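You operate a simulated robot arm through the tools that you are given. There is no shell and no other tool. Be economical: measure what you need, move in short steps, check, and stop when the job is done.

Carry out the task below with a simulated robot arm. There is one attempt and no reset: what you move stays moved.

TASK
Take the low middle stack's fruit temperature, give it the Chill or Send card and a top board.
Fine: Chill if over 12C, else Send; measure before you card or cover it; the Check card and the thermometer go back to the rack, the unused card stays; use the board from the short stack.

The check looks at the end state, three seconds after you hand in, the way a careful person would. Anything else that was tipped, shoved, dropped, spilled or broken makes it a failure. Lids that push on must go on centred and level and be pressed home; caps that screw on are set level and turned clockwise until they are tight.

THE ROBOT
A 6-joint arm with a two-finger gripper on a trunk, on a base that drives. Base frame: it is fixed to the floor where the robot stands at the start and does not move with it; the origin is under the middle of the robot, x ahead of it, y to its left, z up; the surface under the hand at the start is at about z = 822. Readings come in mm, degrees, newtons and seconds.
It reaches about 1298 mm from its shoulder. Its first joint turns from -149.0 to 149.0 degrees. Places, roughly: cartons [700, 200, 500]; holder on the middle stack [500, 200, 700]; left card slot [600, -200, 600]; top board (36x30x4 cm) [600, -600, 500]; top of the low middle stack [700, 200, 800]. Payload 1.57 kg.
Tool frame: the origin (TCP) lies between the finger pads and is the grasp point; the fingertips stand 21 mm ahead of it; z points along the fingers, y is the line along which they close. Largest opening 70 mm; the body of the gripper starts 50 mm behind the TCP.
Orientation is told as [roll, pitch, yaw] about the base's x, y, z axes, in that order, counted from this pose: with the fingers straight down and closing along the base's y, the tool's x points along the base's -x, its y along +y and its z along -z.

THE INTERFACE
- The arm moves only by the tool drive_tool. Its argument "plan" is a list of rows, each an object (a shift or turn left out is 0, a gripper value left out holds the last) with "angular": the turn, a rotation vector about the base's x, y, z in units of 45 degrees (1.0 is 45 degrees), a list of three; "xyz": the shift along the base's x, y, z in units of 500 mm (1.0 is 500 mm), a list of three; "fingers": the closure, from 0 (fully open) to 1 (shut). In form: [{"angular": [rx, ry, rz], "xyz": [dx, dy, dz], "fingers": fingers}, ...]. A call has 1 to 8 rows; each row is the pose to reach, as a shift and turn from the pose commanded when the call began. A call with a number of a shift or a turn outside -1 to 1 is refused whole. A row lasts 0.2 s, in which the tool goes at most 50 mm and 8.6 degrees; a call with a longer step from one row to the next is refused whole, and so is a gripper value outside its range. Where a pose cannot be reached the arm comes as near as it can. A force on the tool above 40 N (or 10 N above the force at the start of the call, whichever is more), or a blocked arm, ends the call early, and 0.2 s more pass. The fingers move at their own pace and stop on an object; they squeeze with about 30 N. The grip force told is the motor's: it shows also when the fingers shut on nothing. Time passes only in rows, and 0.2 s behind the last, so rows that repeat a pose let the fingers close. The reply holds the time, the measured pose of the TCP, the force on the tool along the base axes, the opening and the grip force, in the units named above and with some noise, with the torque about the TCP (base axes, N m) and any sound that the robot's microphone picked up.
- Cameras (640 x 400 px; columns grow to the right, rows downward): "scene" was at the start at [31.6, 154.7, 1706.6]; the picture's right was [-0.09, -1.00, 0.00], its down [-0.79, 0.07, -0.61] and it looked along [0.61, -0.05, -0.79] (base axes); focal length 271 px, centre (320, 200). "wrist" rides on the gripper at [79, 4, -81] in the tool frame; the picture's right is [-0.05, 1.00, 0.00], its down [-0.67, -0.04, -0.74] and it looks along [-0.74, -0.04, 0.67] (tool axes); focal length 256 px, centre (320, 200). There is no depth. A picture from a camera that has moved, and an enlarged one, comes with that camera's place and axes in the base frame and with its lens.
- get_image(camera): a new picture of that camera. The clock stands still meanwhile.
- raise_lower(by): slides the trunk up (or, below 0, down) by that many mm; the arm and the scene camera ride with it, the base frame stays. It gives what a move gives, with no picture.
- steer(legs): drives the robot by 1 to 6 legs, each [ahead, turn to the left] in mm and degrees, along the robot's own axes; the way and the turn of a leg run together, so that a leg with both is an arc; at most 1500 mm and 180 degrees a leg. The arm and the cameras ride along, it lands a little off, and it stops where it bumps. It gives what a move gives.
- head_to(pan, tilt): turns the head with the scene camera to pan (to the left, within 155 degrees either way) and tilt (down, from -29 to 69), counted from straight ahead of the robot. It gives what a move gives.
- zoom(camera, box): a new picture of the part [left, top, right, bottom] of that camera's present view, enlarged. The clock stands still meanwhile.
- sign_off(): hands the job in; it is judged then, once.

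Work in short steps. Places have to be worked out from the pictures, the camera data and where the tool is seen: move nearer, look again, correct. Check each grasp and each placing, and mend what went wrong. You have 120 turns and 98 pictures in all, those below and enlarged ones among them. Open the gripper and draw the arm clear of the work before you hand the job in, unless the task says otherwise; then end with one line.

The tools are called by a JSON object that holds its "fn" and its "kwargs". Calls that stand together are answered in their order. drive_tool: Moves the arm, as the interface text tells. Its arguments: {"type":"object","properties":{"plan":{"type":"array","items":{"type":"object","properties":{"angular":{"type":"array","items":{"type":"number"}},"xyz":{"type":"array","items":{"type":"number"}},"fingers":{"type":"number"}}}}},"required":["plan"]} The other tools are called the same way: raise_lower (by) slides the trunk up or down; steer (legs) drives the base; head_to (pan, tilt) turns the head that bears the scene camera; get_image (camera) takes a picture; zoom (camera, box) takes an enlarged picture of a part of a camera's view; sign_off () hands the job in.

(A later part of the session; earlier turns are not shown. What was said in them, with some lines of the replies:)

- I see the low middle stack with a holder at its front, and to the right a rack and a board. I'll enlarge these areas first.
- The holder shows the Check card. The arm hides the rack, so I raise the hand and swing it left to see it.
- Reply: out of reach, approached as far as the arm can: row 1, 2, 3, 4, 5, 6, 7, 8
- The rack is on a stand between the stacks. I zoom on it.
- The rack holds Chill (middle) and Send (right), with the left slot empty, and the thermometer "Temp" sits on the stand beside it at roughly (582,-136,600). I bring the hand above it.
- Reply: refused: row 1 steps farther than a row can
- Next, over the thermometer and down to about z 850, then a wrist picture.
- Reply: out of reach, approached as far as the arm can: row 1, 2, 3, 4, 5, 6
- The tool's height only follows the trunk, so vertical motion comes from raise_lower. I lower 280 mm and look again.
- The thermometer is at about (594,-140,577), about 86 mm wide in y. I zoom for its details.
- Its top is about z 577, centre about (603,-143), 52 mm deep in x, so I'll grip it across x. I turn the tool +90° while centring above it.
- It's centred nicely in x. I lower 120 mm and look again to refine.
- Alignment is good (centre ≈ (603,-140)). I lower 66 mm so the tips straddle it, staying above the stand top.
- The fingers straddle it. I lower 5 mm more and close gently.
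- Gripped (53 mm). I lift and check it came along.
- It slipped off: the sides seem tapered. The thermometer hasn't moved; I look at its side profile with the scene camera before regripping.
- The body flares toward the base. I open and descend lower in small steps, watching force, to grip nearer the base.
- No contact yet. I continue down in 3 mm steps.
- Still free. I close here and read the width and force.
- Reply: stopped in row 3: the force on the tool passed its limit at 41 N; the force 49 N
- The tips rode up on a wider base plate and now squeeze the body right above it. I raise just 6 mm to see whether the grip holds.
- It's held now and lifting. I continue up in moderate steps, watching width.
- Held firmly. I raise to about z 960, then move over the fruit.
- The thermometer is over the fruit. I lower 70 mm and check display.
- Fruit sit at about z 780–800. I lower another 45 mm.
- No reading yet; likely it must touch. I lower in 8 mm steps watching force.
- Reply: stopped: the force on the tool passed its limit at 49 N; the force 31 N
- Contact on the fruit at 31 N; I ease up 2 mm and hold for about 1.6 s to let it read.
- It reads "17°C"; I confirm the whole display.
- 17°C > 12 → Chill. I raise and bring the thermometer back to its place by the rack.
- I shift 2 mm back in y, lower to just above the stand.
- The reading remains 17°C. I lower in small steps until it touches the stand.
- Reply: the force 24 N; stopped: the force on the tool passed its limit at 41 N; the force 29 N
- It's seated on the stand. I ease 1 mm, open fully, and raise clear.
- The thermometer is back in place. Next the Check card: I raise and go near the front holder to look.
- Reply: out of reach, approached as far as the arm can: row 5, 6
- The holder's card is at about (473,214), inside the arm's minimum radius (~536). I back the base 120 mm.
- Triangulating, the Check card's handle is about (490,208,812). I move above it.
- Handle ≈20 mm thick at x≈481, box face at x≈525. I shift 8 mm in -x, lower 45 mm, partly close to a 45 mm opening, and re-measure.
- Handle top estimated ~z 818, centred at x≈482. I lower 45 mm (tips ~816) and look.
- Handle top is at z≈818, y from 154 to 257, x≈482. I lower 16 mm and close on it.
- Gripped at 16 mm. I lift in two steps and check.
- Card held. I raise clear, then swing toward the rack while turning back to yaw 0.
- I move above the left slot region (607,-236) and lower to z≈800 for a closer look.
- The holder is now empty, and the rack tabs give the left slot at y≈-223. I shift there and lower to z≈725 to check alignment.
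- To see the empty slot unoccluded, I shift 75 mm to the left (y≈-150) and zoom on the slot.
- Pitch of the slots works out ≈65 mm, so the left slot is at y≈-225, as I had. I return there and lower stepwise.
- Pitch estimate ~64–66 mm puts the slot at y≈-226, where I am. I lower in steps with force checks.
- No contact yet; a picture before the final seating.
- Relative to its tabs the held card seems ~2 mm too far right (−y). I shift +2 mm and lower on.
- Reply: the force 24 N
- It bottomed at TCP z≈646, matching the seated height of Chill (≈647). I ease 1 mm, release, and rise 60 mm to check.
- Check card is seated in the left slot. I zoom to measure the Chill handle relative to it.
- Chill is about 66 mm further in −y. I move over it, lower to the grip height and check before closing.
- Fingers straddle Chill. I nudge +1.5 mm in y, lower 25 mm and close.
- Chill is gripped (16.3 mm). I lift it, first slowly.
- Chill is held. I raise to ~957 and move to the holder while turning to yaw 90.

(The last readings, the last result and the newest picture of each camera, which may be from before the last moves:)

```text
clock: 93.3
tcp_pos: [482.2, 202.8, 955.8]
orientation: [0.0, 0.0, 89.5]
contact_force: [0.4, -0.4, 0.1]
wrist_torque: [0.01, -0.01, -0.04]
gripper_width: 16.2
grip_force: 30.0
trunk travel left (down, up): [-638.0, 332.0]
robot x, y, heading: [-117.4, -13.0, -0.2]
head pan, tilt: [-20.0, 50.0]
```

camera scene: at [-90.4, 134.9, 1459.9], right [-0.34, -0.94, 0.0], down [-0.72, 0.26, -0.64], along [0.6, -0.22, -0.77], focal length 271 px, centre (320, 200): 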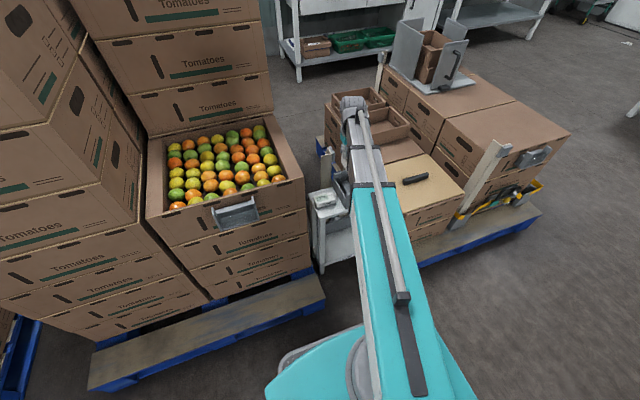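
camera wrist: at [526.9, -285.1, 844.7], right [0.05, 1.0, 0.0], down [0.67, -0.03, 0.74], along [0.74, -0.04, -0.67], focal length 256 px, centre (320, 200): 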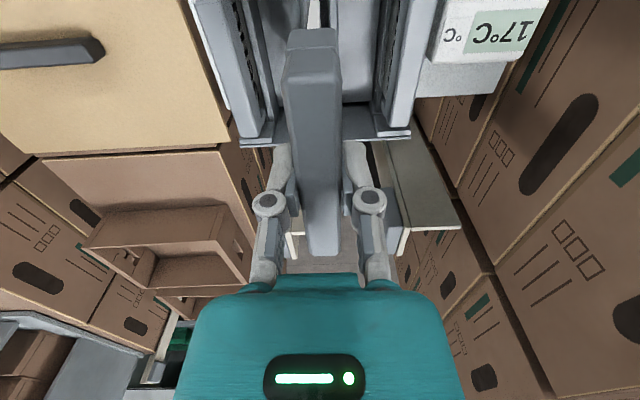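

I'm exactly over the holder; lower 70 mm and look.

{"fn": "raise_lower", "kwargs": {"by": -70}}

{"fn": "get_image", "kwargs": {"camera": "wrist"}}

{"fn": "get_image", "kwargs": {"camera": "scene"}}

```text
clock: 94.4
tcp_pos: [482.7, 201.8, 888.0]
orientation: [0.0, 0.0, 89.7]
contact_force: [-1.1, 0.3, -1.0]
wrist_torque: [-0.01, 0.01, -0.03]
gripper_width: 16.4
grip_force: 29.9
trunk travel left (down, up): [-568.0, 402.0]
robot x, y, heading: [-121.5, -9.6, -0.1]
head pan, tilt: [-20.0, 50.0]
```

```text
35 pictures are left
camera wrist: at [478.7, 122.9, 967.8], right [-1.0, 0.06, 0.0], down [0.04, 0.67, 0.74], along [0.04, 0.74, -0.67], focal length 256 px, centre (320, 200)
```

wrist: 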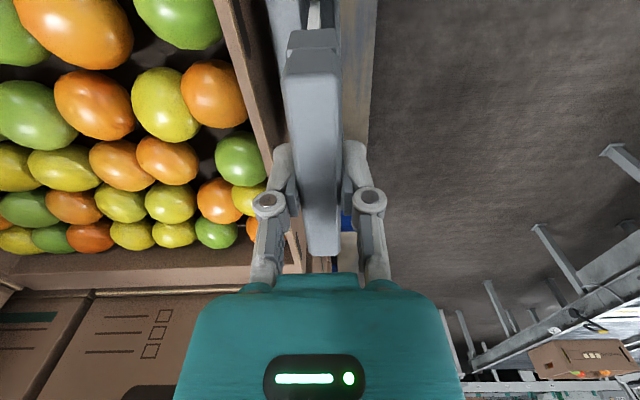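

```text
34 pictures are left
camera scene: at [-90.4, 134.9, 1549.9], right [-0.34, -0.94, 0.0], down [-0.72, 0.26, -0.64], along [0.6, -0.22, -0.77], focal length 271 px, centre (320, 200)
```

scene: 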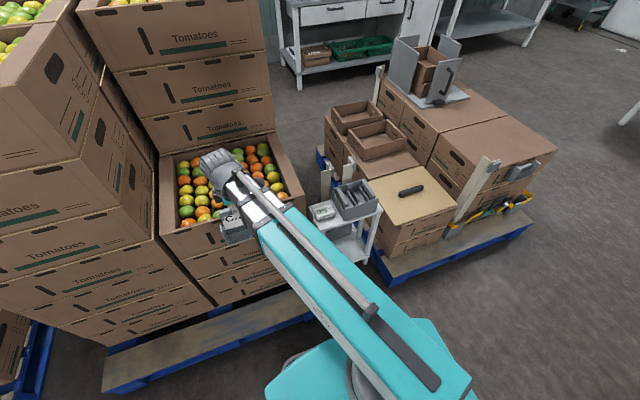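

Looks the same as when Check was lifted out. I lower in steps to insertion.

{"fn": "raise_lower", "kwargs": {"by": -30}}

{"fn": "raise_lower", "kwargs": {"by": -18}}

{"fn": "raise_lower", "kwargs": {"by": -9}}

{"fn": "raise_lower", "kwargs": {"by": -4}}

```text
clock: 95.2
tcp_pos: [482.9, 202.4, 857.4]
orientation: [-0.1, 0.0, 89.6]
contact_force: [0.0, -0.9, 0.0]
wrist_torque: [0.01, 0.02, 0.01]
gripper_width: 16.2
grip_force: 29.8
trunk travel left (down, up): [-538.0, 432.0]
robot x, y, heading: [-120.1, -8.6, -0.2]
head pan, tilt: [-20.0, 50.0]
```

```text
clock: 95.8
tcp_pos: [483.4, 202.5, 838.9]
orientation: [0.1, 0.1, 89.6]
contact_force: [-0.4, 0.3, 0.1]
wrist_torque: [-0.04, -0.01, -0.02]
gripper_width: 16.5
grip_force: 29.5
trunk travel left (down, up): [-520.0, 450.0]
robot x, y, heading: [-117.6, -10.9, -0.2]
head pan, tilt: [-20.0, 50.0]
```

```text
clock: 96.4
tcp_pos: [481.7, 202.8, 829.5]
orientation: [0.0, 0.0, 89.6]
contact_force: [-0.3, 0.5, -0.5]
wrist_torque: [0.02, -0.07, -0.03]
gripper_width: 16.5
grip_force: 29.9
trunk travel left (down, up): [-511.0, 459.0]
robot x, y, heading: [-119.0, -9.9, -0.3]
head pan, tilt: [-20.0, 50.0]
```

```text
clock: 96.9
tcp_pos: [482.9, 202.3, 825.3]
orientation: [0.1, 0.1, 89.5]
contact_force: [-0.2, 0.2, -1.1]
wrist_torque: [-0.04, 0.0, -0.03]
gripper_width: 16.3
grip_force: 30.1
trunk travel left (down, up): [-507.0, 463.0]
robot x, y, heading: [-122.3, -10.6, -0.0]
head pan, tilt: [-20.0, 50.0]
```

{"fn": "raise_lower", "kwargs": {"by": -2}}

{"fn": "raise_lower", "kwargs": {"by": -2}}

{"fn": "get_image", "kwargs": {"camera": "wrist"}}

```text
clock: 97.5
tcp_pos: [482.6, 202.2, 823.2]
orientation: [-0.1, 0.0, 89.6]
contact_force: [1.0, 0.0, -0.2]
wrist_torque: [-0.01, -0.04, 0.03]
gripper_width: 16.4
grip_force: 30.5
trunk travel left (down, up): [-505.0, 465.0]
robot x, y, heading: [-119.8, -10.1, -0.0]
head pan, tilt: [-20.0, 50.0]
```

```text
clock: 98.0
tcp_pos: [482.7, 201.7, 822.3]
orientation: [0.0, 0.1, 89.6]
contact_force: [0.4, 0.1, 1.3]
wrist_torque: [-0.04, -0.02, 0.04]
gripper_width: 16.1
grip_force: 30.6
trunk travel left (down, up): [-503.0, 467.0]
robot x, y, heading: [-122.6, -6.4, -0.1]
head pan, tilt: [-20.0, 50.0]
```

```text
33 pictures are left
camera wrist: at [478.6, 123.0, 902.8], right [-1.0, 0.06, 0.0], down [0.04, 0.67, 0.74], along [0.04, 0.74, -0.67], focal length 256 px, centre (320, 200)
```

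wrist: 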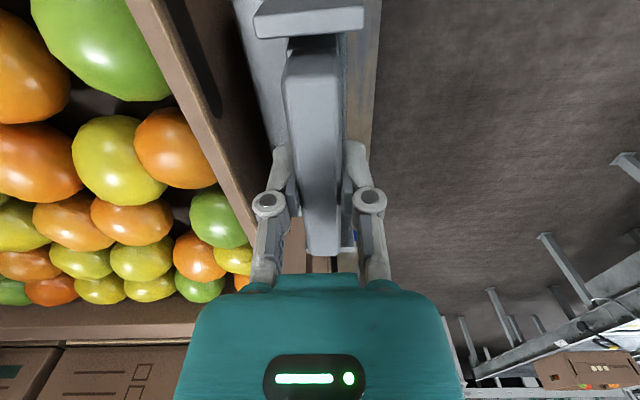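

{"fn": "raise_lower", "kwargs": {"by": -2}}

{"fn": "raise_lower", "kwargs": {"by": -1}}

```text
clock: 98.5
tcp_pos: [482.3, 202.4, 821.7]
orientation: [-0.1, 0.0, 89.6]
contact_force: [1.9, 1.5, 25.7]
wrist_torque: [0.05, -0.17, -0.03]
gripper_width: 16.4
grip_force: 30.3
trunk travel left (down, up): [-501.0, 469.0]
robot x, y, heading: [-121.6, -9.1, 0.1]
head pan, tilt: [-20.0, 50.0]
```

```text
clock: 99.0
tcp_pos: [481.0, 201.8, 820.7]
orientation: [-0.2, 0.0, 89.6]
contact_force: [2.4, 1.6, 23.9]
wrist_torque: [0.0, -0.12, 0.0]
gripper_width: 16.4
grip_force: 30.4
trunk travel left (down, up): [-500.0, 470.0]
robot x, y, heading: [-121.9, -6.7, -0.1]
head pan, tilt: [-20.0, 50.0]
```

Seated. I ease off, open to ~35 mm and rise.

{"fn": "raise_lower", "kwargs": {"by": 2}}

{"fn": "drive_tool", "kwargs": {"plan": [{"fingers": 0.7}, {"fingers": 0.5}, {"fingers": 0.45}, {"fingers": 0.45}]}}

{"fn": "raise_lower", "kwargs": {"by": 100}}

{"fn": "get_image", "kwargs": {"camera": "wrist"}}

{"fn": "zoom", "kwargs": {"camera": "scene", "box": [180, 150, 420, 300]}}

```text
clock: 99.5
tcp_pos: [482.6, 201.1, 821.6]
orientation: [-0.1, 0.1, 89.6]
contact_force: [0.8, 0.2, -0.7]
wrist_torque: [-0.02, -0.03, 0.0]
gripper_width: 16.0
grip_force: 29.9
trunk travel left (down, up): [-502.0, 468.0]
robot x, y, heading: [-117.7, -11.9, 0.1]
head pan, tilt: [-20.0, 50.0]
```

```text
clock: 100.5
tcp_pos: [483.4, 202.8, 821.0]
orientation: [0.1, 0.0, 89.7]
contact_force: [-3.9, -0.6, -0.7]
wrist_torque: [0.01, 0.05, -0.03]
gripper_width: 35.7
grip_force: 0.0
trunk travel left (down, up): [-502.0, 468.0]
robot x, y, heading: [-122.0, -9.8, -0.1]
head pan, tilt: [-20.0, 50.0]
```

```text
clock: 101.8
tcp_pos: [482.1, 201.9, 921.2]
orientation: [0.1, 0.0, 89.6]
contact_force: [-0.7, 0.6, 0.3]
wrist_torque: [0.02, 0.02, -0.01]
gripper_width: 38.6
grip_force: 0.1
trunk travel left (down, up): [-602.0, 368.0]
robot x, y, heading: [-120.7, -8.5, -0.0]
head pan, tilt: [-20.0, 50.0]
```

```text
32 pictures are left
camera wrist: at [478.7, 123.0, 1001.7], right [-1.0, 0.06, 0.0], down [0.04, 0.67, 0.74], along [0.04, 0.74, -0.67], focal length 256 px, centre (320, 200)
```

wrist: 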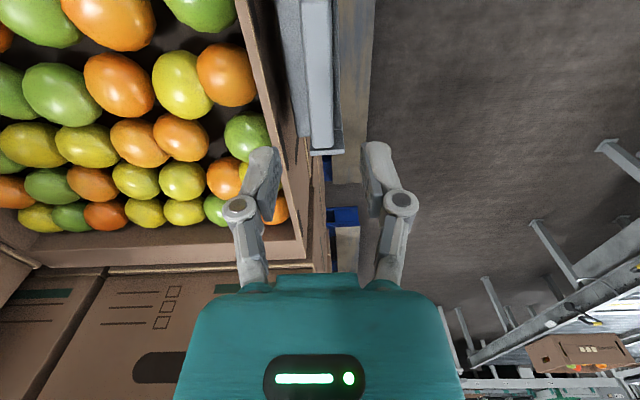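

```text
2.67 times, centred on (300, 225) of scene
camera zoom: at [-90.3, 135.0, 1583.8], right [-0.34, -0.94, 0.0], down [-0.72, 0.26, -0.64], along [0.6, -0.22, -0.77], focal length 724 px, centre (373, 133)
```

zoom: 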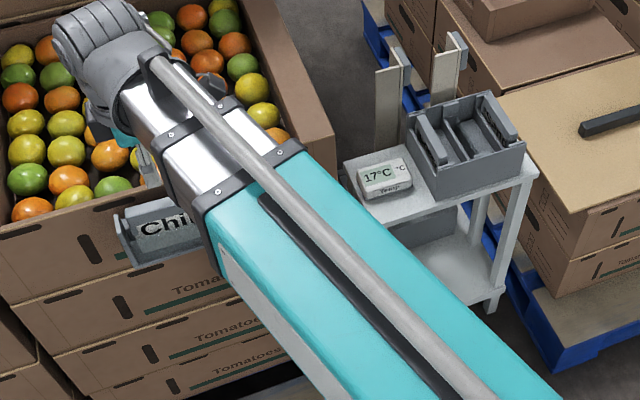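

Chill is in the holder and Check is in the rack. Now the board at roughly (623,-637), handle running along y; yaw 90 suits. I open and travel there high.

{"fn": "drive_tool", "kwargs": {"plan": [{"xyz": [0.02, -0.095, 0], "fingers": 0.2}, {"xyz": [0.04, -0.19, 0]}, {"xyz": [0.06, -0.285, 0]}, {"xyz": [0.08, -0.38, 0]}, {"xyz": [0.1, -0.475, 0]}, {"xyz": [0.12, -0.57, 0]}, {"xyz": [0.14, -0.665, 0]}, {"xyz": [0.16, -0.76, 0]}]}}

{"fn": "drive_tool", "kwargs": {"plan": [{"xyz": [0.02, -0.09, 0]}, {"xyz": [0.04, -0.18, 0]}, {"xyz": [0.06, -0.27, 0]}, {"xyz": [0.08, -0.36, 0]}, {"xyz": [0.1, -0.45, 0]}, {"xyz": [0.11, -0.54, 0]}, {"xyz": [0.12, -0.63, 0]}, {"xyz": [0.122, -0.7, 0]}]}}

{"fn": "get_image", "kwargs": {"camera": "wrist"}}

{"fn": "get_image", "kwargs": {"camera": "scene"}}

```text
clock: 103.7
tcp_pos: [563.1, -181.4, 920.6]
orientation: [0.0, 0.0, 89.7]
contact_force: [0.3, 0.3, -0.4]
wrist_torque: [-0.03, -0.02, -0.03]
gripper_width: 55.9
grip_force: 0.1
trunk travel left (down, up): [-602.0, 368.0]
robot x, y, heading: [-120.2, -11.6, 0.0]
head pan, tilt: [-20.0, 50.0]
```

```text
clock: 105.5
tcp_pos: [624.3, -529.2, 920.6]
orientation: [0.1, 0.0, 89.8]
contact_force: [-0.6, 0.1, -1.2]
wrist_torque: [0.0, 0.01, -0.04]
gripper_width: 56.1
grip_force: 0.1
trunk travel left (down, up): [-602.0, 368.0]
robot x, y, heading: [-116.8, -14.3, -0.3]
head pan, tilt: [-20.0, 50.0]
```

```text
30 pictures are left
camera wrist: at [620.9, -608.4, 1001.6], right [-1.0, 0.06, 0.0], down [0.04, 0.67, 0.74], along [0.04, 0.74, -0.67], focal length 256 px, centre (320, 200)
```

wrist: 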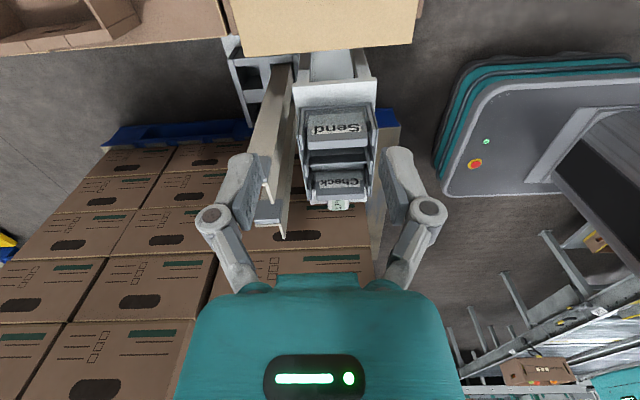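

```text
29 pictures are left
camera scene: at [-90.2, 134.9, 1583.9], right [-0.34, -0.94, 0.0], down [-0.72, 0.26, -0.64], along [0.6, -0.22, -0.77], focal length 271 px, centre (320, 200)
```

scene: 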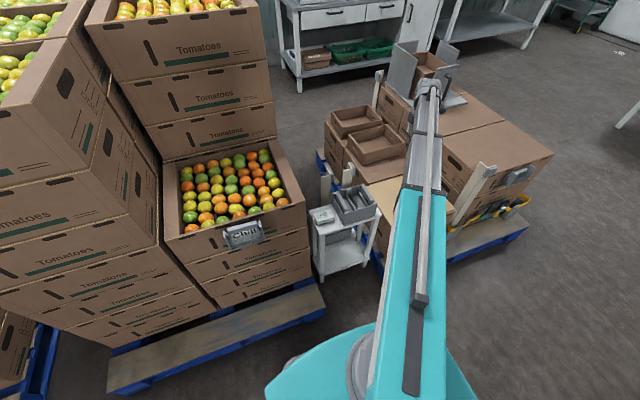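

The board's near edge is at y≈-460 and x centre≈622. I move to y≈-640 and descend to ~700 for a close look.

{"fn": "drive_tool", "kwargs": {"plan": [{"xyz": [0, -0.08, 0]}, {"xyz": [-0.002, -0.15, 0]}, {"xyz": [-0.004, -0.22, 0]}, {"xyz": [-0.004, -0.22, 0]}]}}

{"fn": "raise_lower", "kwargs": {"by": -220}}

{"fn": "get_image", "kwargs": {"camera": "wrist"}}

```text
clock: 106.5
tcp_pos: [620.9, -637.7, 922.3]
orientation: [0.1, 0.0, 89.6]
contact_force: [0.1, -0.3, -0.7]
wrist_torque: [-0.02, -0.02, 0.01]
gripper_width: 55.8
grip_force: 0.0
trunk travel left (down, up): [-602.0, 368.0]
robot x, y, heading: [-119.5, -10.8, -0.2]
head pan, tilt: [-20.0, 50.0]
```

```text
clock: 108.8
tcp_pos: [622.1, -636.8, 700.5]
orientation: [-0.1, 0.0, 89.7]
contact_force: [0.1, 0.0, -0.4]
wrist_torque: [-0.01, -0.04, -0.04]
gripper_width: 56.0
grip_force: 0.0
trunk travel left (down, up): [-382.0, 588.0]
robot x, y, heading: [-117.3, -8.1, -0.2]
head pan, tilt: [-20.0, 50.0]
```

```text
28 pictures are left
camera wrist: at [616.9, -716.3, 781.7], right [-1.0, 0.06, 0.0], down [0.04, 0.67, 0.74], along [0.04, 0.74, -0.67], focal length 256 px, centre (320, 200)
```

wrist: 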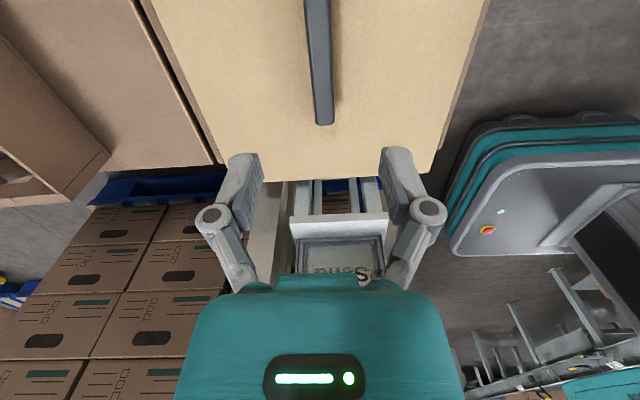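

Board top at z≈512, handle around (621,-638). I lower 100 mm and re-measure the handle.

{"fn": "raise_lower", "kwargs": {"by": -100}}

{"fn": "get_image", "kwargs": {"camera": "wrist"}}

```text
clock: 110.1
tcp_pos: [620.8, -637.3, 600.7]
orientation: [0.0, 0.1, 89.6]
contact_force: [-0.1, -0.4, 0.7]
wrist_torque: [-0.02, 0.0, 0.02]
gripper_width: 56.3
grip_force: 0.1
trunk travel left (down, up): [-282.0, 688.0]
robot x, y, heading: [-121.6, -10.8, -0.0]
head pan, tilt: [-20.0, 50.0]
```

```text
27 pictures are left
camera wrist: at [616.9, -716.3, 681.7], right [-1.0, 0.06, 0.0], down [0.04, 0.67, 0.74], along [0.04, 0.74, -0.67], focal length 256 px, centre (320, 200)
```

wrist: 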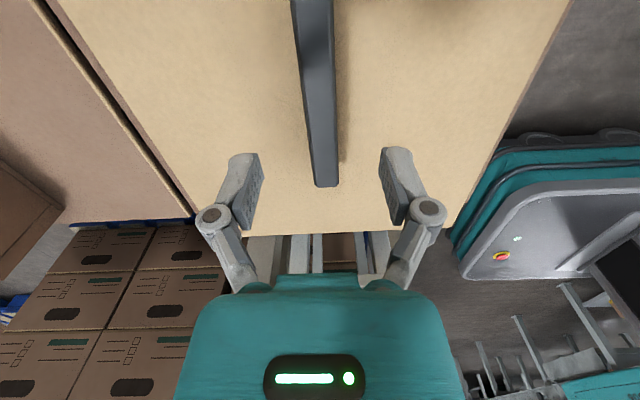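

Handle top ~z 530, x≈622. I lower 55 mm and look for the other handle end.

{"fn": "raise_lower", "kwargs": {"by": -55}}

{"fn": "get_image", "kwargs": {"camera": "wrist"}}

```text
clock: 111.1
tcp_pos: [621.8, -637.4, 545.4]
orientation: [0.0, 0.1, 89.6]
contact_force: [-0.6, -0.3, 0.1]
wrist_torque: [0.02, 0.0, 0.0]
gripper_width: 56.1
grip_force: 0.0
trunk travel left (down, up): [-227.0, 743.0]
robot x, y, heading: [-120.1, -13.7, 0.1]
head pan, tilt: [-20.0, 50.0]
```

```text
26 pictures are left
camera wrist: at [617.0, -716.3, 626.7], right [-1.0, 0.06, 0.0], down [0.04, 0.67, 0.74], along [0.04, 0.74, -0.67], focal length 256 px, centre (320, 200)
```

wrist: 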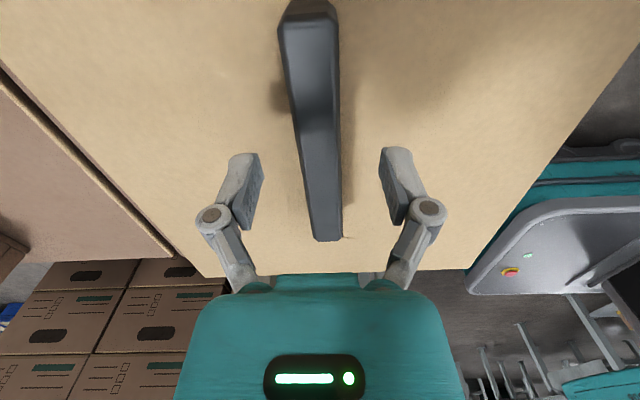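

The handle spans y≈-695…-570, so -637 is near its middle. I lower 8 mm and close.

{"fn": "raise_lower", "kwargs": {"by": -5}}

{"fn": "raise_lower", "kwargs": {"by": -4}}

{"fn": "drive_tool", "kwargs": {"plan": [{"fingers": 0.4}, {"fingers": 0.6}, {"fingers": 0.95}, {"fingers": 0.95}, {"fingers": 0.95}, {"fingers": 0.95}]}}

{"fn": "get_image", "kwargs": {"camera": "wrist"}}

```text
clock: 111.6
tcp_pos: [621.8, -636.6, 540.1]
orientation: [0.0, 0.0, 89.6]
contact_force: [-0.2, 0.2, -1.0]
wrist_torque: [-0.02, -0.02, -0.01]
gripper_width: 56.0
grip_force: 0.1
trunk travel left (down, up): [-222.0, 748.0]
robot x, y, heading: [-116.6, -6.7, 0.0]
head pan, tilt: [-20.0, 50.0]
```

```text
clock: 112.1
tcp_pos: [620.7, -637.6, 536.7]
orientation: [0.0, 0.0, 89.6]
contact_force: [-0.6, 0.3, 1.1]
wrist_torque: [-0.06, -0.03, 0.02]
gripper_width: 56.1
grip_force: 0.2
trunk travel left (down, up): [-218.0, 752.0]
robot x, y, heading: [-118.2, -6.3, -0.0]
head pan, tilt: [-20.0, 50.0]
```

```text
clock: 113.5
tcp_pos: [620.5, -637.4, 536.3]
orientation: [0.0, 0.0, 89.6]
contact_force: [-0.6, 0.2, 1.4]
wrist_torque: [0.0, -0.01, 0.28]
gripper_width: 21.3
grip_force: 30.3
trunk travel left (down, up): [-218.0, 752.0]
robot x, y, heading: [-118.3, -10.4, -0.0]
head pan, tilt: [-20.0, 50.0]
```

```text
25 pictures are left
camera wrist: at [617.0, -716.2, 617.8], right [-1.0, 0.06, 0.0], down [0.04, 0.67, 0.74], along [0.04, 0.74, -0.67], focal length 256 px, centre (320, 200)
```

wrist: 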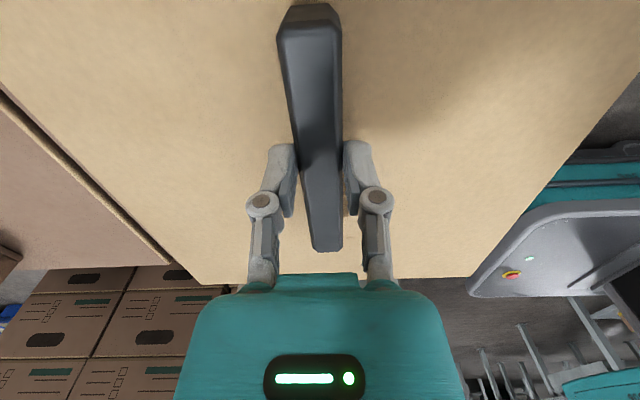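

Gripped (21 mm). A small lift to check load balance.

{"fn": "raise_lower", "kwargs": {"by": 12}}

{"fn": "raise_lower", "kwargs": {"by": 50}}

{"fn": "get_image", "kwargs": {"camera": "wrist"}}

```text
clock: 114.1
tcp_pos: [621.0, -636.2, 549.6]
orientation: [-0.1, 0.0, 89.6]
contact_force: [-0.7, 0.0, -1.8]
wrist_torque: [-0.05, -0.01, -0.01]
gripper_width: 21.6
grip_force: 29.4
trunk travel left (down, up): [-230.0, 740.0]
robot x, y, heading: [-119.4, -9.5, 0.2]
head pan, tilt: [-20.0, 50.0]
```

```text
clock: 115.1
tcp_pos: [619.5, -636.8, 599.4]
orientation: [0.1, 0.0, 89.7]
contact_force: [-0.4, 0.3, -1.9]
wrist_torque: [-0.02, -0.01, 0.01]
gripper_width: 21.5
grip_force: 30.2
trunk travel left (down, up): [-280.0, 690.0]
robot x, y, heading: [-119.5, -7.9, 0.1]
head pan, tilt: [-20.0, 50.0]
```

```text
24 pictures are left
camera wrist: at [617.0, -716.3, 679.5], right [-1.0, 0.06, 0.0], down [0.04, 0.67, 0.74], along [0.04, 0.74, -0.67], focal length 256 px, centre (320, 200)
```

wrist: 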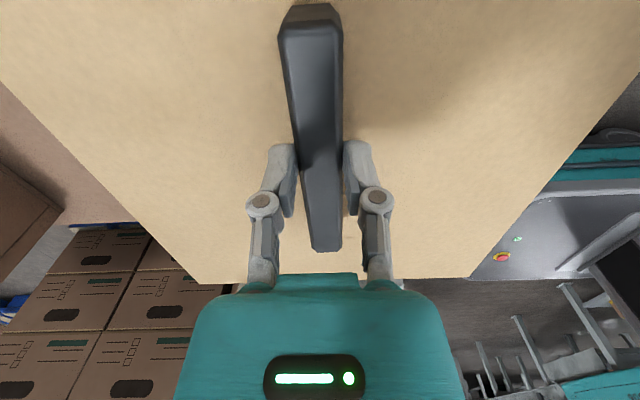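

Board is held level. I raise to ~960 and take a scene picture to measure the box rim precisely.

{"fn": "raise_lower", "kwargs": {"by": 380}}

{"fn": "head_to", "kwargs": {"pan": 8, "tilt": 42}}

{"fn": "get_image", "kwargs": {"camera": "scene"}}

```text
clock: 118.7
tcp_pos: [620.8, -638.0, 978.6]
orientation: [0.0, 0.0, 89.5]
contact_force: [0.2, -0.1, -2.3]
wrist_torque: [0.0, 0.04, -0.01]
gripper_width: 21.6
grip_force: 29.8
trunk travel left (down, up): [-660.0, 310.0]
robot x, y, heading: [-122.5, -9.6, -0.1]
head pan, tilt: [-20.0, 50.0]
```

```text
clock: 119.7
tcp_pos: [622.2, -637.5, 977.9]
orientation: [-0.1, 0.1, 89.7]
contact_force: [-0.4, 0.6, -1.6]
wrist_torque: [-0.05, 0.01, -0.02]
gripper_width: 21.5
grip_force: 30.7
trunk travel left (down, up): [-660.0, 310.0]
robot x, y, heading: [-117.9, -11.0, -0.1]
head pan, tilt: [8.0, 42.0]
```

```text
23 pictures are left
camera scene: at [-79.6, 172.6, 1653.1], right [0.14, -0.99, 0.0], down [-0.66, -0.09, -0.74], along [0.74, 0.1, -0.67], focal length 271 px, centre (320, 200)
```

scene: 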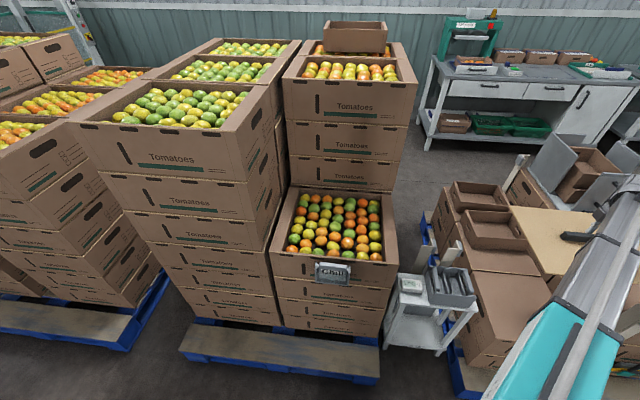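

{"fn": "zoom", "kwargs": {"camera": "scene", "box": [260, 180, 410, 300]}}

```text
3.33 times, centred on (335, 240) of scene
camera zoom: at [-79.6, 172.6, 1653.1], right [0.14, -0.99, 0.0], down [-0.66, -0.09, -0.74], along [0.74, 0.1, -0.67], focal length 904 px, centre (270, 67)
```

zoom: 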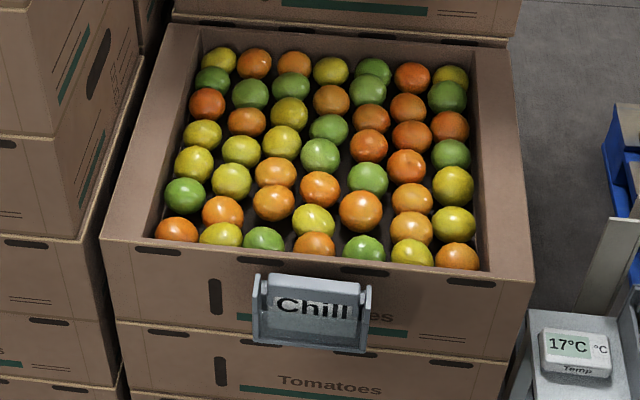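

The box has wide side ledges; its centre is about (713,208). I carry the board over in two smooth moves at z≈978.

{"fn": "drive_tool", "kwargs": {"plan": [{"xyz": [0.005, 0.05, 0]}, {"xyz": [0.015, 0.13, 0]}, {"xyz": [0.025, 0.22, 0]}, {"xyz": [0.035, 0.31, 0]}, {"xyz": [0.045, 0.4, 0]}, {"xyz": [0.055, 0.49, 0]}, {"xyz": [0.065, 0.58, 0]}, {"xyz": [0.075, 0.66, 0]}]}}

{"fn": "drive_tool", "kwargs": {"plan": [{"xyz": [0.015, 0.09, 0]}, {"xyz": [0.03, 0.18, 0]}, {"xyz": [0.045, 0.27, 0]}, {"xyz": [0.06, 0.36, 0]}, {"xyz": [0.075, 0.45, 0]}, {"xyz": [0.085, 0.54, 0]}, {"xyz": [0.095, 0.62, 0]}, {"xyz": [0.1, 0.68, 0]}]}}

{"fn": "drive_tool", "kwargs": {"plan": [{"xyz": [0.003, 0.09, 0]}, {"xyz": [0.006, 0.18, 0]}, {"xyz": [0.009, 0.26, 0]}, {"xyz": [0.009, 0.32, 0]}, {"xyz": [0.009, 0.353, 0]}, {"xyz": [0.009, 0.353, 0]}]}}

{"fn": "get_image", "kwargs": {"camera": "wrist"}}

{"fn": "get_image", "kwargs": {"camera": "scene"}}

```text
clock: 121.5
tcp_pos: [658.6, -304.9, 978.2]
orientation: [0.0, 0.1, 89.6]
contact_force: [0.3, 0.3, -1.3]
wrist_torque: [0.0, -0.02, -0.01]
gripper_width: 21.6
grip_force: 29.7
trunk travel left (down, up): [-660.0, 310.0]
robot x, y, heading: [-119.6, -7.4, 0.1]
head pan, tilt: [8.0, 42.0]
```

```text
clock: 123.3
tcp_pos: [710.3, 33.3, 979.6]
orientation: [0.0, 0.0, 89.6]
contact_force: [-1.3, -0.2, -1.9]
wrist_torque: [-0.03, 0.0, 0.01]
gripper_width: 21.5
grip_force: 29.3
trunk travel left (down, up): [-660.0, 310.0]
robot x, y, heading: [-116.1, -11.9, -0.1]
head pan, tilt: [8.0, 42.0]
```

```text
clock: 124.7
tcp_pos: [713.2, 211.0, 979.5]
orientation: [0.0, 0.0, 89.5]
contact_force: [0.6, 0.5, -1.5]
wrist_torque: [-0.03, -0.01, 0.03]
gripper_width: 21.5
grip_force: 29.4
out of reach, approached as far as the arm can: row 1
trunk travel left (down, up): [-660.0, 310.0]
robot x, y, heading: [-119.8, -11.0, -0.1]
head pan, tilt: [8.0, 42.0]
```

```text
21 pictures are left
camera wrist: at [708.6, 130.9, 1059.5], right [-1.0, 0.06, 0.0], down [0.04, 0.67, 0.74], along [0.05, 0.74, -0.67], focal length 256 px, centre (320, 200)
```

wrist: 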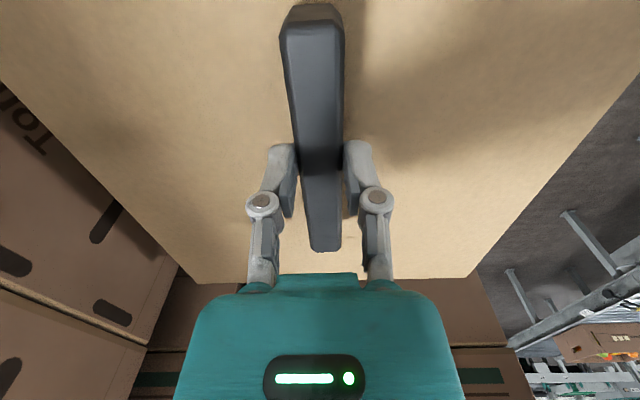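

```text
20 pictures are left
camera scene: at [-79.5, 173.1, 1653.1], right [0.14, -0.99, 0.0], down [-0.66, -0.09, -0.74], along [0.74, 0.1, -0.67], focal length 271 px, centre (320, 200)
```

scene: 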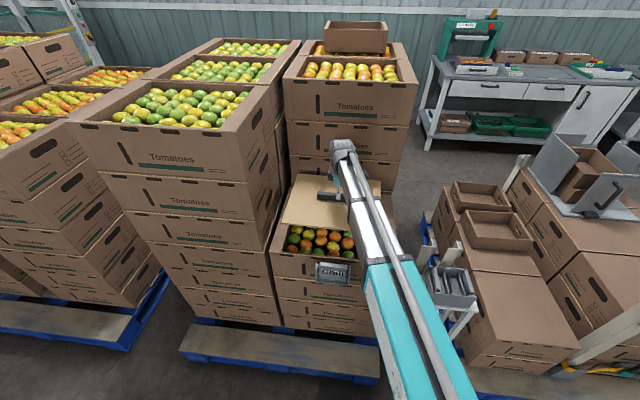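

Board is over the box. I lower 85 mm (board bottom ≈ 855) and check alignment.

{"fn": "raise_lower", "kwargs": {"by": -85}}

{"fn": "zoom", "kwargs": {"camera": "scene", "box": [260, 140, 420, 268]}}

{"fn": "get_image", "kwargs": {"camera": "wrist"}}

```text
clock: 125.9
tcp_pos: [712.4, 210.3, 895.2]
orientation: [0.0, 0.0, 89.6]
contact_force: [-0.8, 0.0, -1.7]
wrist_torque: [-0.02, 0.01, -0.02]
gripper_width: 21.5
grip_force: 30.1
trunk travel left (down, up): [-575.0, 395.0]
robot x, y, heading: [-119.5, -6.5, 0.1]
head pan, tilt: [8.0, 42.0]
```

```text
3.12 times, centred on (340, 204) of scene
camera zoom: at [-79.7, 172.9, 1568.1], right [0.14, -0.99, 0.0], down [-0.66, -0.09, -0.74], along [0.74, 0.1, -0.67], focal length 848 px, centre (258, 188)
```

zoom: 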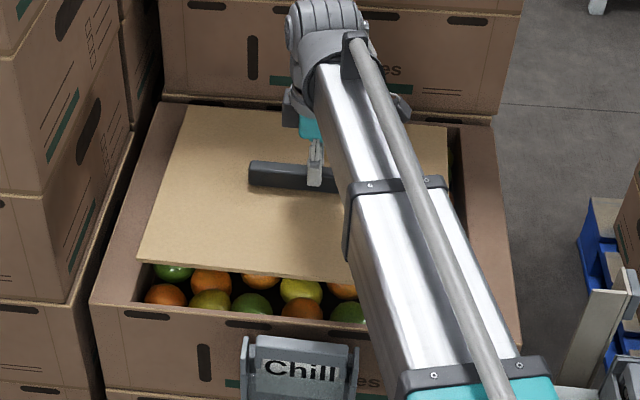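

```text
18 pictures are left
camera wrist: at [708.6, 130.7, 974.6], right [-1.0, 0.06, 0.0], down [0.04, 0.67, 0.74], along [0.04, 0.74, -0.67], focal length 256 px, centre (320, 200)
```

wrist: 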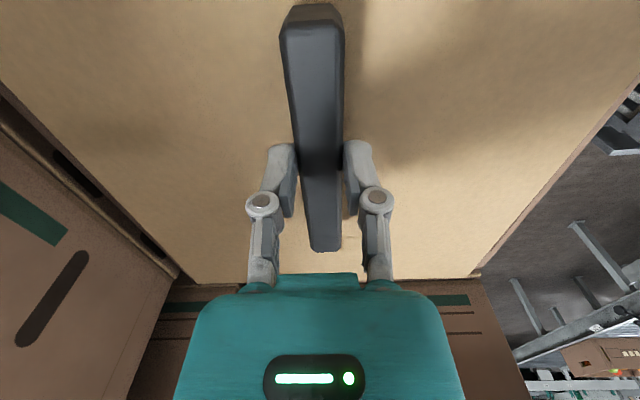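

Comparing gaps in the picture (left ~51 mm, right ~72 mm; back larger than front), I shift +8 mm in x and −8 mm in y, then lower toward contact.

{"fn": "drive_tool", "kwargs": {"plan": [{"xyz": [0.016, -0.016, 0]}, {"xyz": [0.016, -0.016, 0]}]}}

{"fn": "raise_lower", "kwargs": {"by": -20}}

{"fn": "zoom", "kwargs": {"camera": "scene", "box": [260, 120, 420, 248]}}

```text
clock: 126.5
tcp_pos: [720.9, 201.9, 893.0]
orientation: [0.0, 0.0, 89.6]
contact_force: [-0.3, 0.2, -2.2]
wrist_torque: [-0.06, 0.0, 0.01]
gripper_width: 21.7
grip_force: 29.6
trunk travel left (down, up): [-575.0, 395.0]
robot x, y, heading: [-120.2, -8.6, -0.2]
head pan, tilt: [8.0, 42.0]
```

```text
clock: 127.1
tcp_pos: [720.9, 201.6, 873.7]
orientation: [0.1, -0.1, 89.6]
contact_force: [0.2, 1.1, -1.2]
wrist_torque: [-0.02, -0.03, 0.02]
gripper_width: 21.7
grip_force: 30.3
trunk travel left (down, up): [-555.0, 415.0]
robot x, y, heading: [-119.5, -10.1, 0.0]
head pan, tilt: [8.0, 42.0]
```

```text
3.12 times, centred on (340, 184) of scene
camera zoom: at [-79.7, 172.9, 1548.0], right [0.14, -0.99, 0.0], down [-0.66, -0.09, -0.74], along [0.74, 0.1, -0.67], focal length 848 px, centre (258, 250)
```

zoom: 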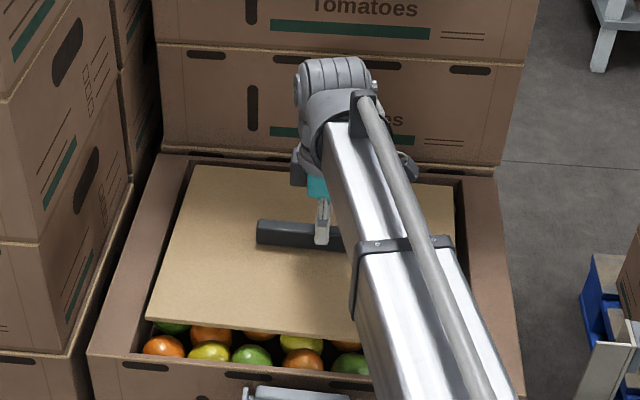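

Board is centred in y; in x it's still ~9 mm toward the front. I shift +7 mm and lower in small steps until contact.

{"fn": "drive_tool", "kwargs": {"plan": [{"xyz": [0.014, -0.003, 0]}, {"xyz": [0.014, -0.003, 0]}]}}

{"fn": "raise_lower", "kwargs": {"by": -8}}

{"fn": "raise_lower", "kwargs": {"by": -4}}

{"fn": "raise_lower", "kwargs": {"by": -4}}

```text
clock: 127.7
tcp_pos: [727.8, 199.6, 873.5]
orientation: [0.0, 0.0, 89.5]
contact_force: [-0.1, 0.8, -1.9]
wrist_torque: [-0.03, 0.01, 0.01]
gripper_width: 21.5
grip_force: 29.8
trunk travel left (down, up): [-555.0, 415.0]
robot x, y, heading: [-119.2, -12.6, -0.2]
head pan, tilt: [8.0, 42.0]
```

```text
clock: 128.3
tcp_pos: [726.7, 199.9, 868.1]
orientation: [-0.1, 0.0, 89.6]
contact_force: [5.0, 1.0, 23.8]
wrist_torque: [-0.02, -0.01, 0.0]
gripper_width: 21.6
grip_force: 29.9
trunk travel left (down, up): [-547.0, 423.0]
robot x, y, heading: [-118.4, -11.6, 0.0]
head pan, tilt: [8.0, 42.0]
```

```text
clock: 128.8
tcp_pos: [727.0, 198.8, 864.1]
orientation: [-0.1, 0.0, 89.6]
contact_force: [4.7, -0.5, 24.4]
wrist_torque: [0.05, -0.14, 0.0]
gripper_width: 21.4
grip_force: 29.9
trunk travel left (down, up): [-543.0, 427.0]
robot x, y, heading: [-123.3, -8.6, 0.1]
head pan, tilt: [8.0, 42.0]
```

```text
clock: 129.4
tcp_pos: [725.7, 198.9, 859.2]
orientation: [-0.2, 0.0, 89.6]
contact_force: [0.4, -0.1, 22.5]
wrist_torque: [-0.04, -0.03, 0.01]
gripper_width: 21.9
grip_force: 29.6
trunk travel left (down, up): [-539.0, 431.0]
robot x, y, heading: [-122.8, -11.8, 0.0]
head pan, tilt: [8.0, 42.0]
```

Contact at TCP ≈867 means the board rests on the ledges at rim height (level, no torque); the fingers slid a bit down the handle. I release, raise and inspect.

{"fn": "drive_tool", "kwargs": {"plan": [{"fingers": 0.7}, {"fingers": 0.5}, {"fingers": 0.3}, {"fingers": 0.3}]}}

{"fn": "raise_lower", "kwargs": {"by": 110}}

{"fn": "get_image", "kwargs": {"camera": "wrist"}}

```text
clock: 130.4
tcp_pos: [727.9, 199.4, 859.4]
orientation: [-0.1, 0.0, 89.6]
contact_force: [0.2, 1.5, -0.4]
wrist_torque: [0.06, 0.03, 0.0]
gripper_width: 49.0
grip_force: 0.1
trunk travel left (down, up): [-539.0, 431.0]
robot x, y, heading: [-118.5, -11.5, -0.2]
head pan, tilt: [8.0, 42.0]
```

```text
clock: 131.8
tcp_pos: [728.1, 199.4, 968.4]
orientation: [0.0, 0.1, 89.6]
contact_force: [0.4, -0.2, -0.4]
wrist_torque: [0.02, 0.0, -0.01]
gripper_width: 49.2
grip_force: 0.0
trunk travel left (down, up): [-649.0, 321.0]
robot x, y, heading: [-118.4, -8.5, -0.0]
head pan, tilt: [8.0, 42.0]
```

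```text
16 pictures are left
camera wrist: at [723.9, 120.5, 1048.6], right [-1.0, 0.06, 0.0], down [0.04, 0.67, 0.74], along [0.04, 0.74, -0.67], focal length 256 px, centre (320, 200)
```

wrist: 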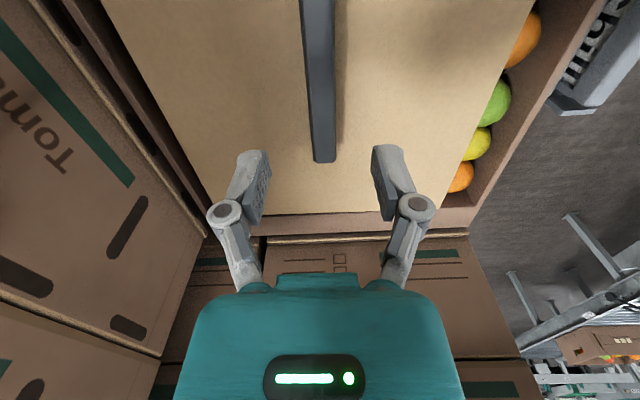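

I swing the arm aside for a clean view of the board.

{"fn": "drive_tool", "kwargs": {"plan": [{"xyz": [-0.02, -0.09, 0]}, {"xyz": [-0.04, -0.18, 0]}, {"xyz": [-0.06, -0.27, 0]}, {"xyz": [-0.08, -0.36, 0]}, {"xyz": [-0.1, -0.45, 0]}, {"xyz": [-0.12, -0.54, 0]}, {"xyz": [-0.14, -0.63, 0]}, {"xyz": [-0.16, -0.72, 0]}]}}

{"fn": "zoom", "kwargs": {"camera": "scene", "box": [260, 170, 420, 298]}}

```text
clock: 133.6
tcp_pos: [649.3, -163.4, 968.0]
orientation: [0.0, 0.0, 89.7]
contact_force: [0.8, -0.1, -0.3]
wrist_torque: [-0.01, 0.01, 0.01]
gripper_width: 48.8
grip_force: 0.1
out of reach, approached as far as the arm can: row 8
trunk travel left (down, up): [-649.0, 321.0]
robot x, y, heading: [-121.1, -10.4, -0.2]
head pan, tilt: [8.0, 42.0]
```

```text
3.12 times, centred on (340, 234) of scene
camera zoom: at [-79.8, 173.0, 1642.1], right [0.14, -0.99, 0.0], down [-0.66, -0.09, -0.74], along [0.74, 0.1, -0.67], focal length 848 px, centre (258, 94)
```

zoom: 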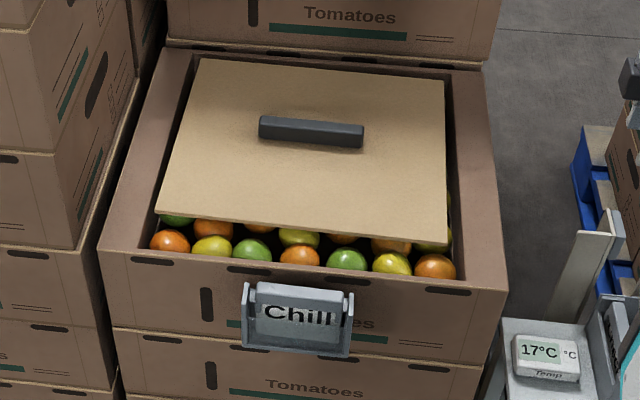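

The board lies centred (≈(726,208) vs box ≈(721,209)). I zoom in to check levelness and the gaps.

{"fn": "zoom", "kwargs": {"camera": "scene", "box": [280, 180, 390, 250]}}

{"fn": "get_image", "kwargs": {"camera": "scene"}}

```text
5.71 times, centred on (335, 215) of scene
camera zoom: at [-79.8, 173.0, 1642.1], right [0.14, -0.99, 0.0], down [-0.66, -0.09, -0.74], along [0.74, 0.1, -0.67], focal length 1550 px, centre (234, 114)
```

zoom: 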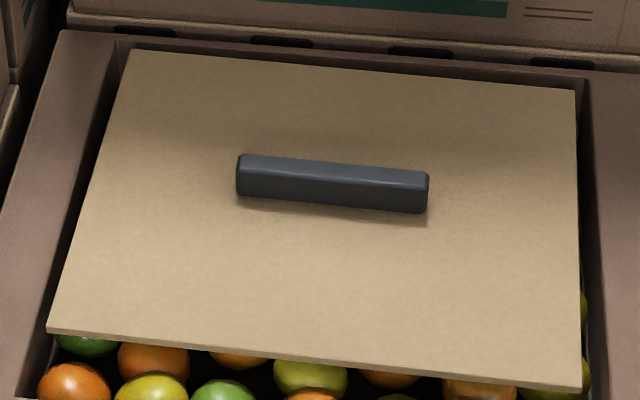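

```text
13 pictures are left
camera scene: at [-79.8, 173.0, 1642.1], right [0.14, -0.99, 0.0], down [-0.66, -0.09, -0.74], along [0.74, 0.1, -0.67], focal length 271 px, centre (320, 200)
```

scene: 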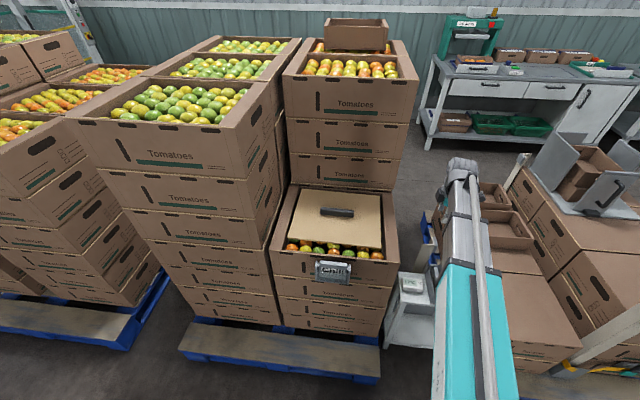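

Everything is in place: Chill in the holder, Check and the thermometer on the rack, Send untouched, and the board centred and level on the fruit. I open the gripper fully with the arm already clear.

{"fn": "drive_tool", "kwargs": {"plan": [{"fingers": 0}, {"fingers": 0}, {"fingers": 0}, {"fingers": 0}]}}

{"fn": "get_image", "kwargs": {"camera": "wrist"}}

{"fn": "head_to", "kwargs": {"pan": -25, "tilt": 50}}

{"fn": "get_image", "kwargs": {"camera": "scene"}}

```text
clock: 134.6
tcp_pos: [650.9, -162.7, 966.8]
orientation: [0.0, 0.1, 89.6]
contact_force: [-0.4, 1.0, -1.0]
wrist_torque: [0.02, 0.0, -0.03]
gripper_width: 69.7
grip_force: 0.1
trunk travel left (down, up): [-649.0, 321.0]
robot x, y, heading: [-115.7, -7.1, 0.1]
head pan, tilt: [8.0, 42.0]
```

```text
12 pictures are left
camera wrist: at [645.2, -242.2, 1048.7], right [-1.0, 0.06, 0.0], down [0.04, 0.67, 0.74], along [0.04, 0.74, -0.67], focal length 256 px, centre (320, 200)
```

wrist: 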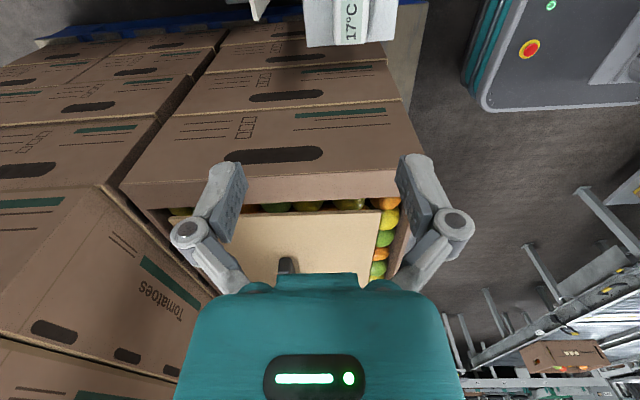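

```text
clock: 135.6
tcp_pos: [648.5, -163.2, 968.0]
orientation: [0.0, 0.0, 89.6]
contact_force: [0.3, 0.8, 0.2]
wrist_torque: [-0.01, -0.02, -0.01]
gripper_width: 69.9
grip_force: 0.1
trunk travel left (down, up): [-649.0, 321.0]
robot x, y, heading: [-123.5, -6.8, -0.0]
head pan, tilt: [-25.0, 50.0]
```

```text
11 pictures are left
camera scene: at [-92.9, 128.8, 1630.9], right [-0.42, -0.91, 0.0], down [-0.69, 0.32, -0.64], along [0.58, -0.27, -0.77], focal length 271 px, centre (320, 200)
```

scene: 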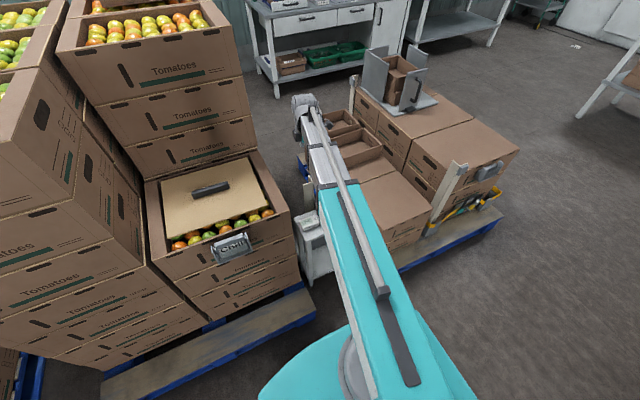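

I enlarge the wrist view to judge front/back gaps of the board.

{"fn": "zoom", "kwargs": {"camera": "wrist", "box": [110, 150, 430, 300]}}

```text
2.00 times, centred on (270, 225) of wrist
camera zoom: at [645.3, -242.3, 1048.7], right [-1.0, 0.06, 0.0], down [0.04, 0.67, 0.74], along [0.04, 0.74, -0.67], focal length 512 px, centre (420, 150)
```

zoom: 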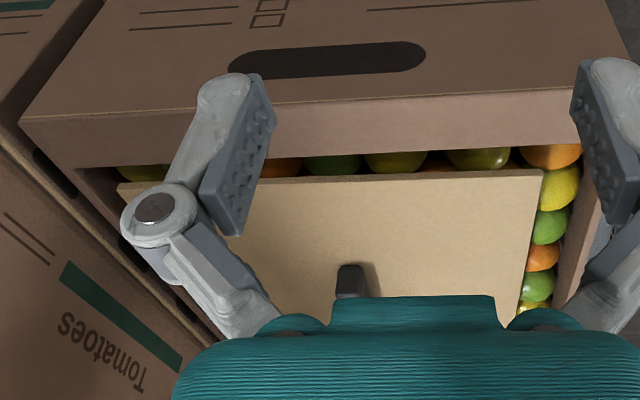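

The board sits inside the rim, about 9 mm off centre at most, and nothing else has been disturbed. I hand the job in.

{"fn": "sign_off", "kwargs": {}}

```text
The job is handed in.
```

I measured the low middle stack's fruit at 17 °C, which is over 12 °C, so it got the Chill card. The top board from the short stack is on, about 9 mm off centre toward the back. It rests on the fruit inside the rim. The Check card and thermometer are back at the rack, and the Send card stayed in its slot.
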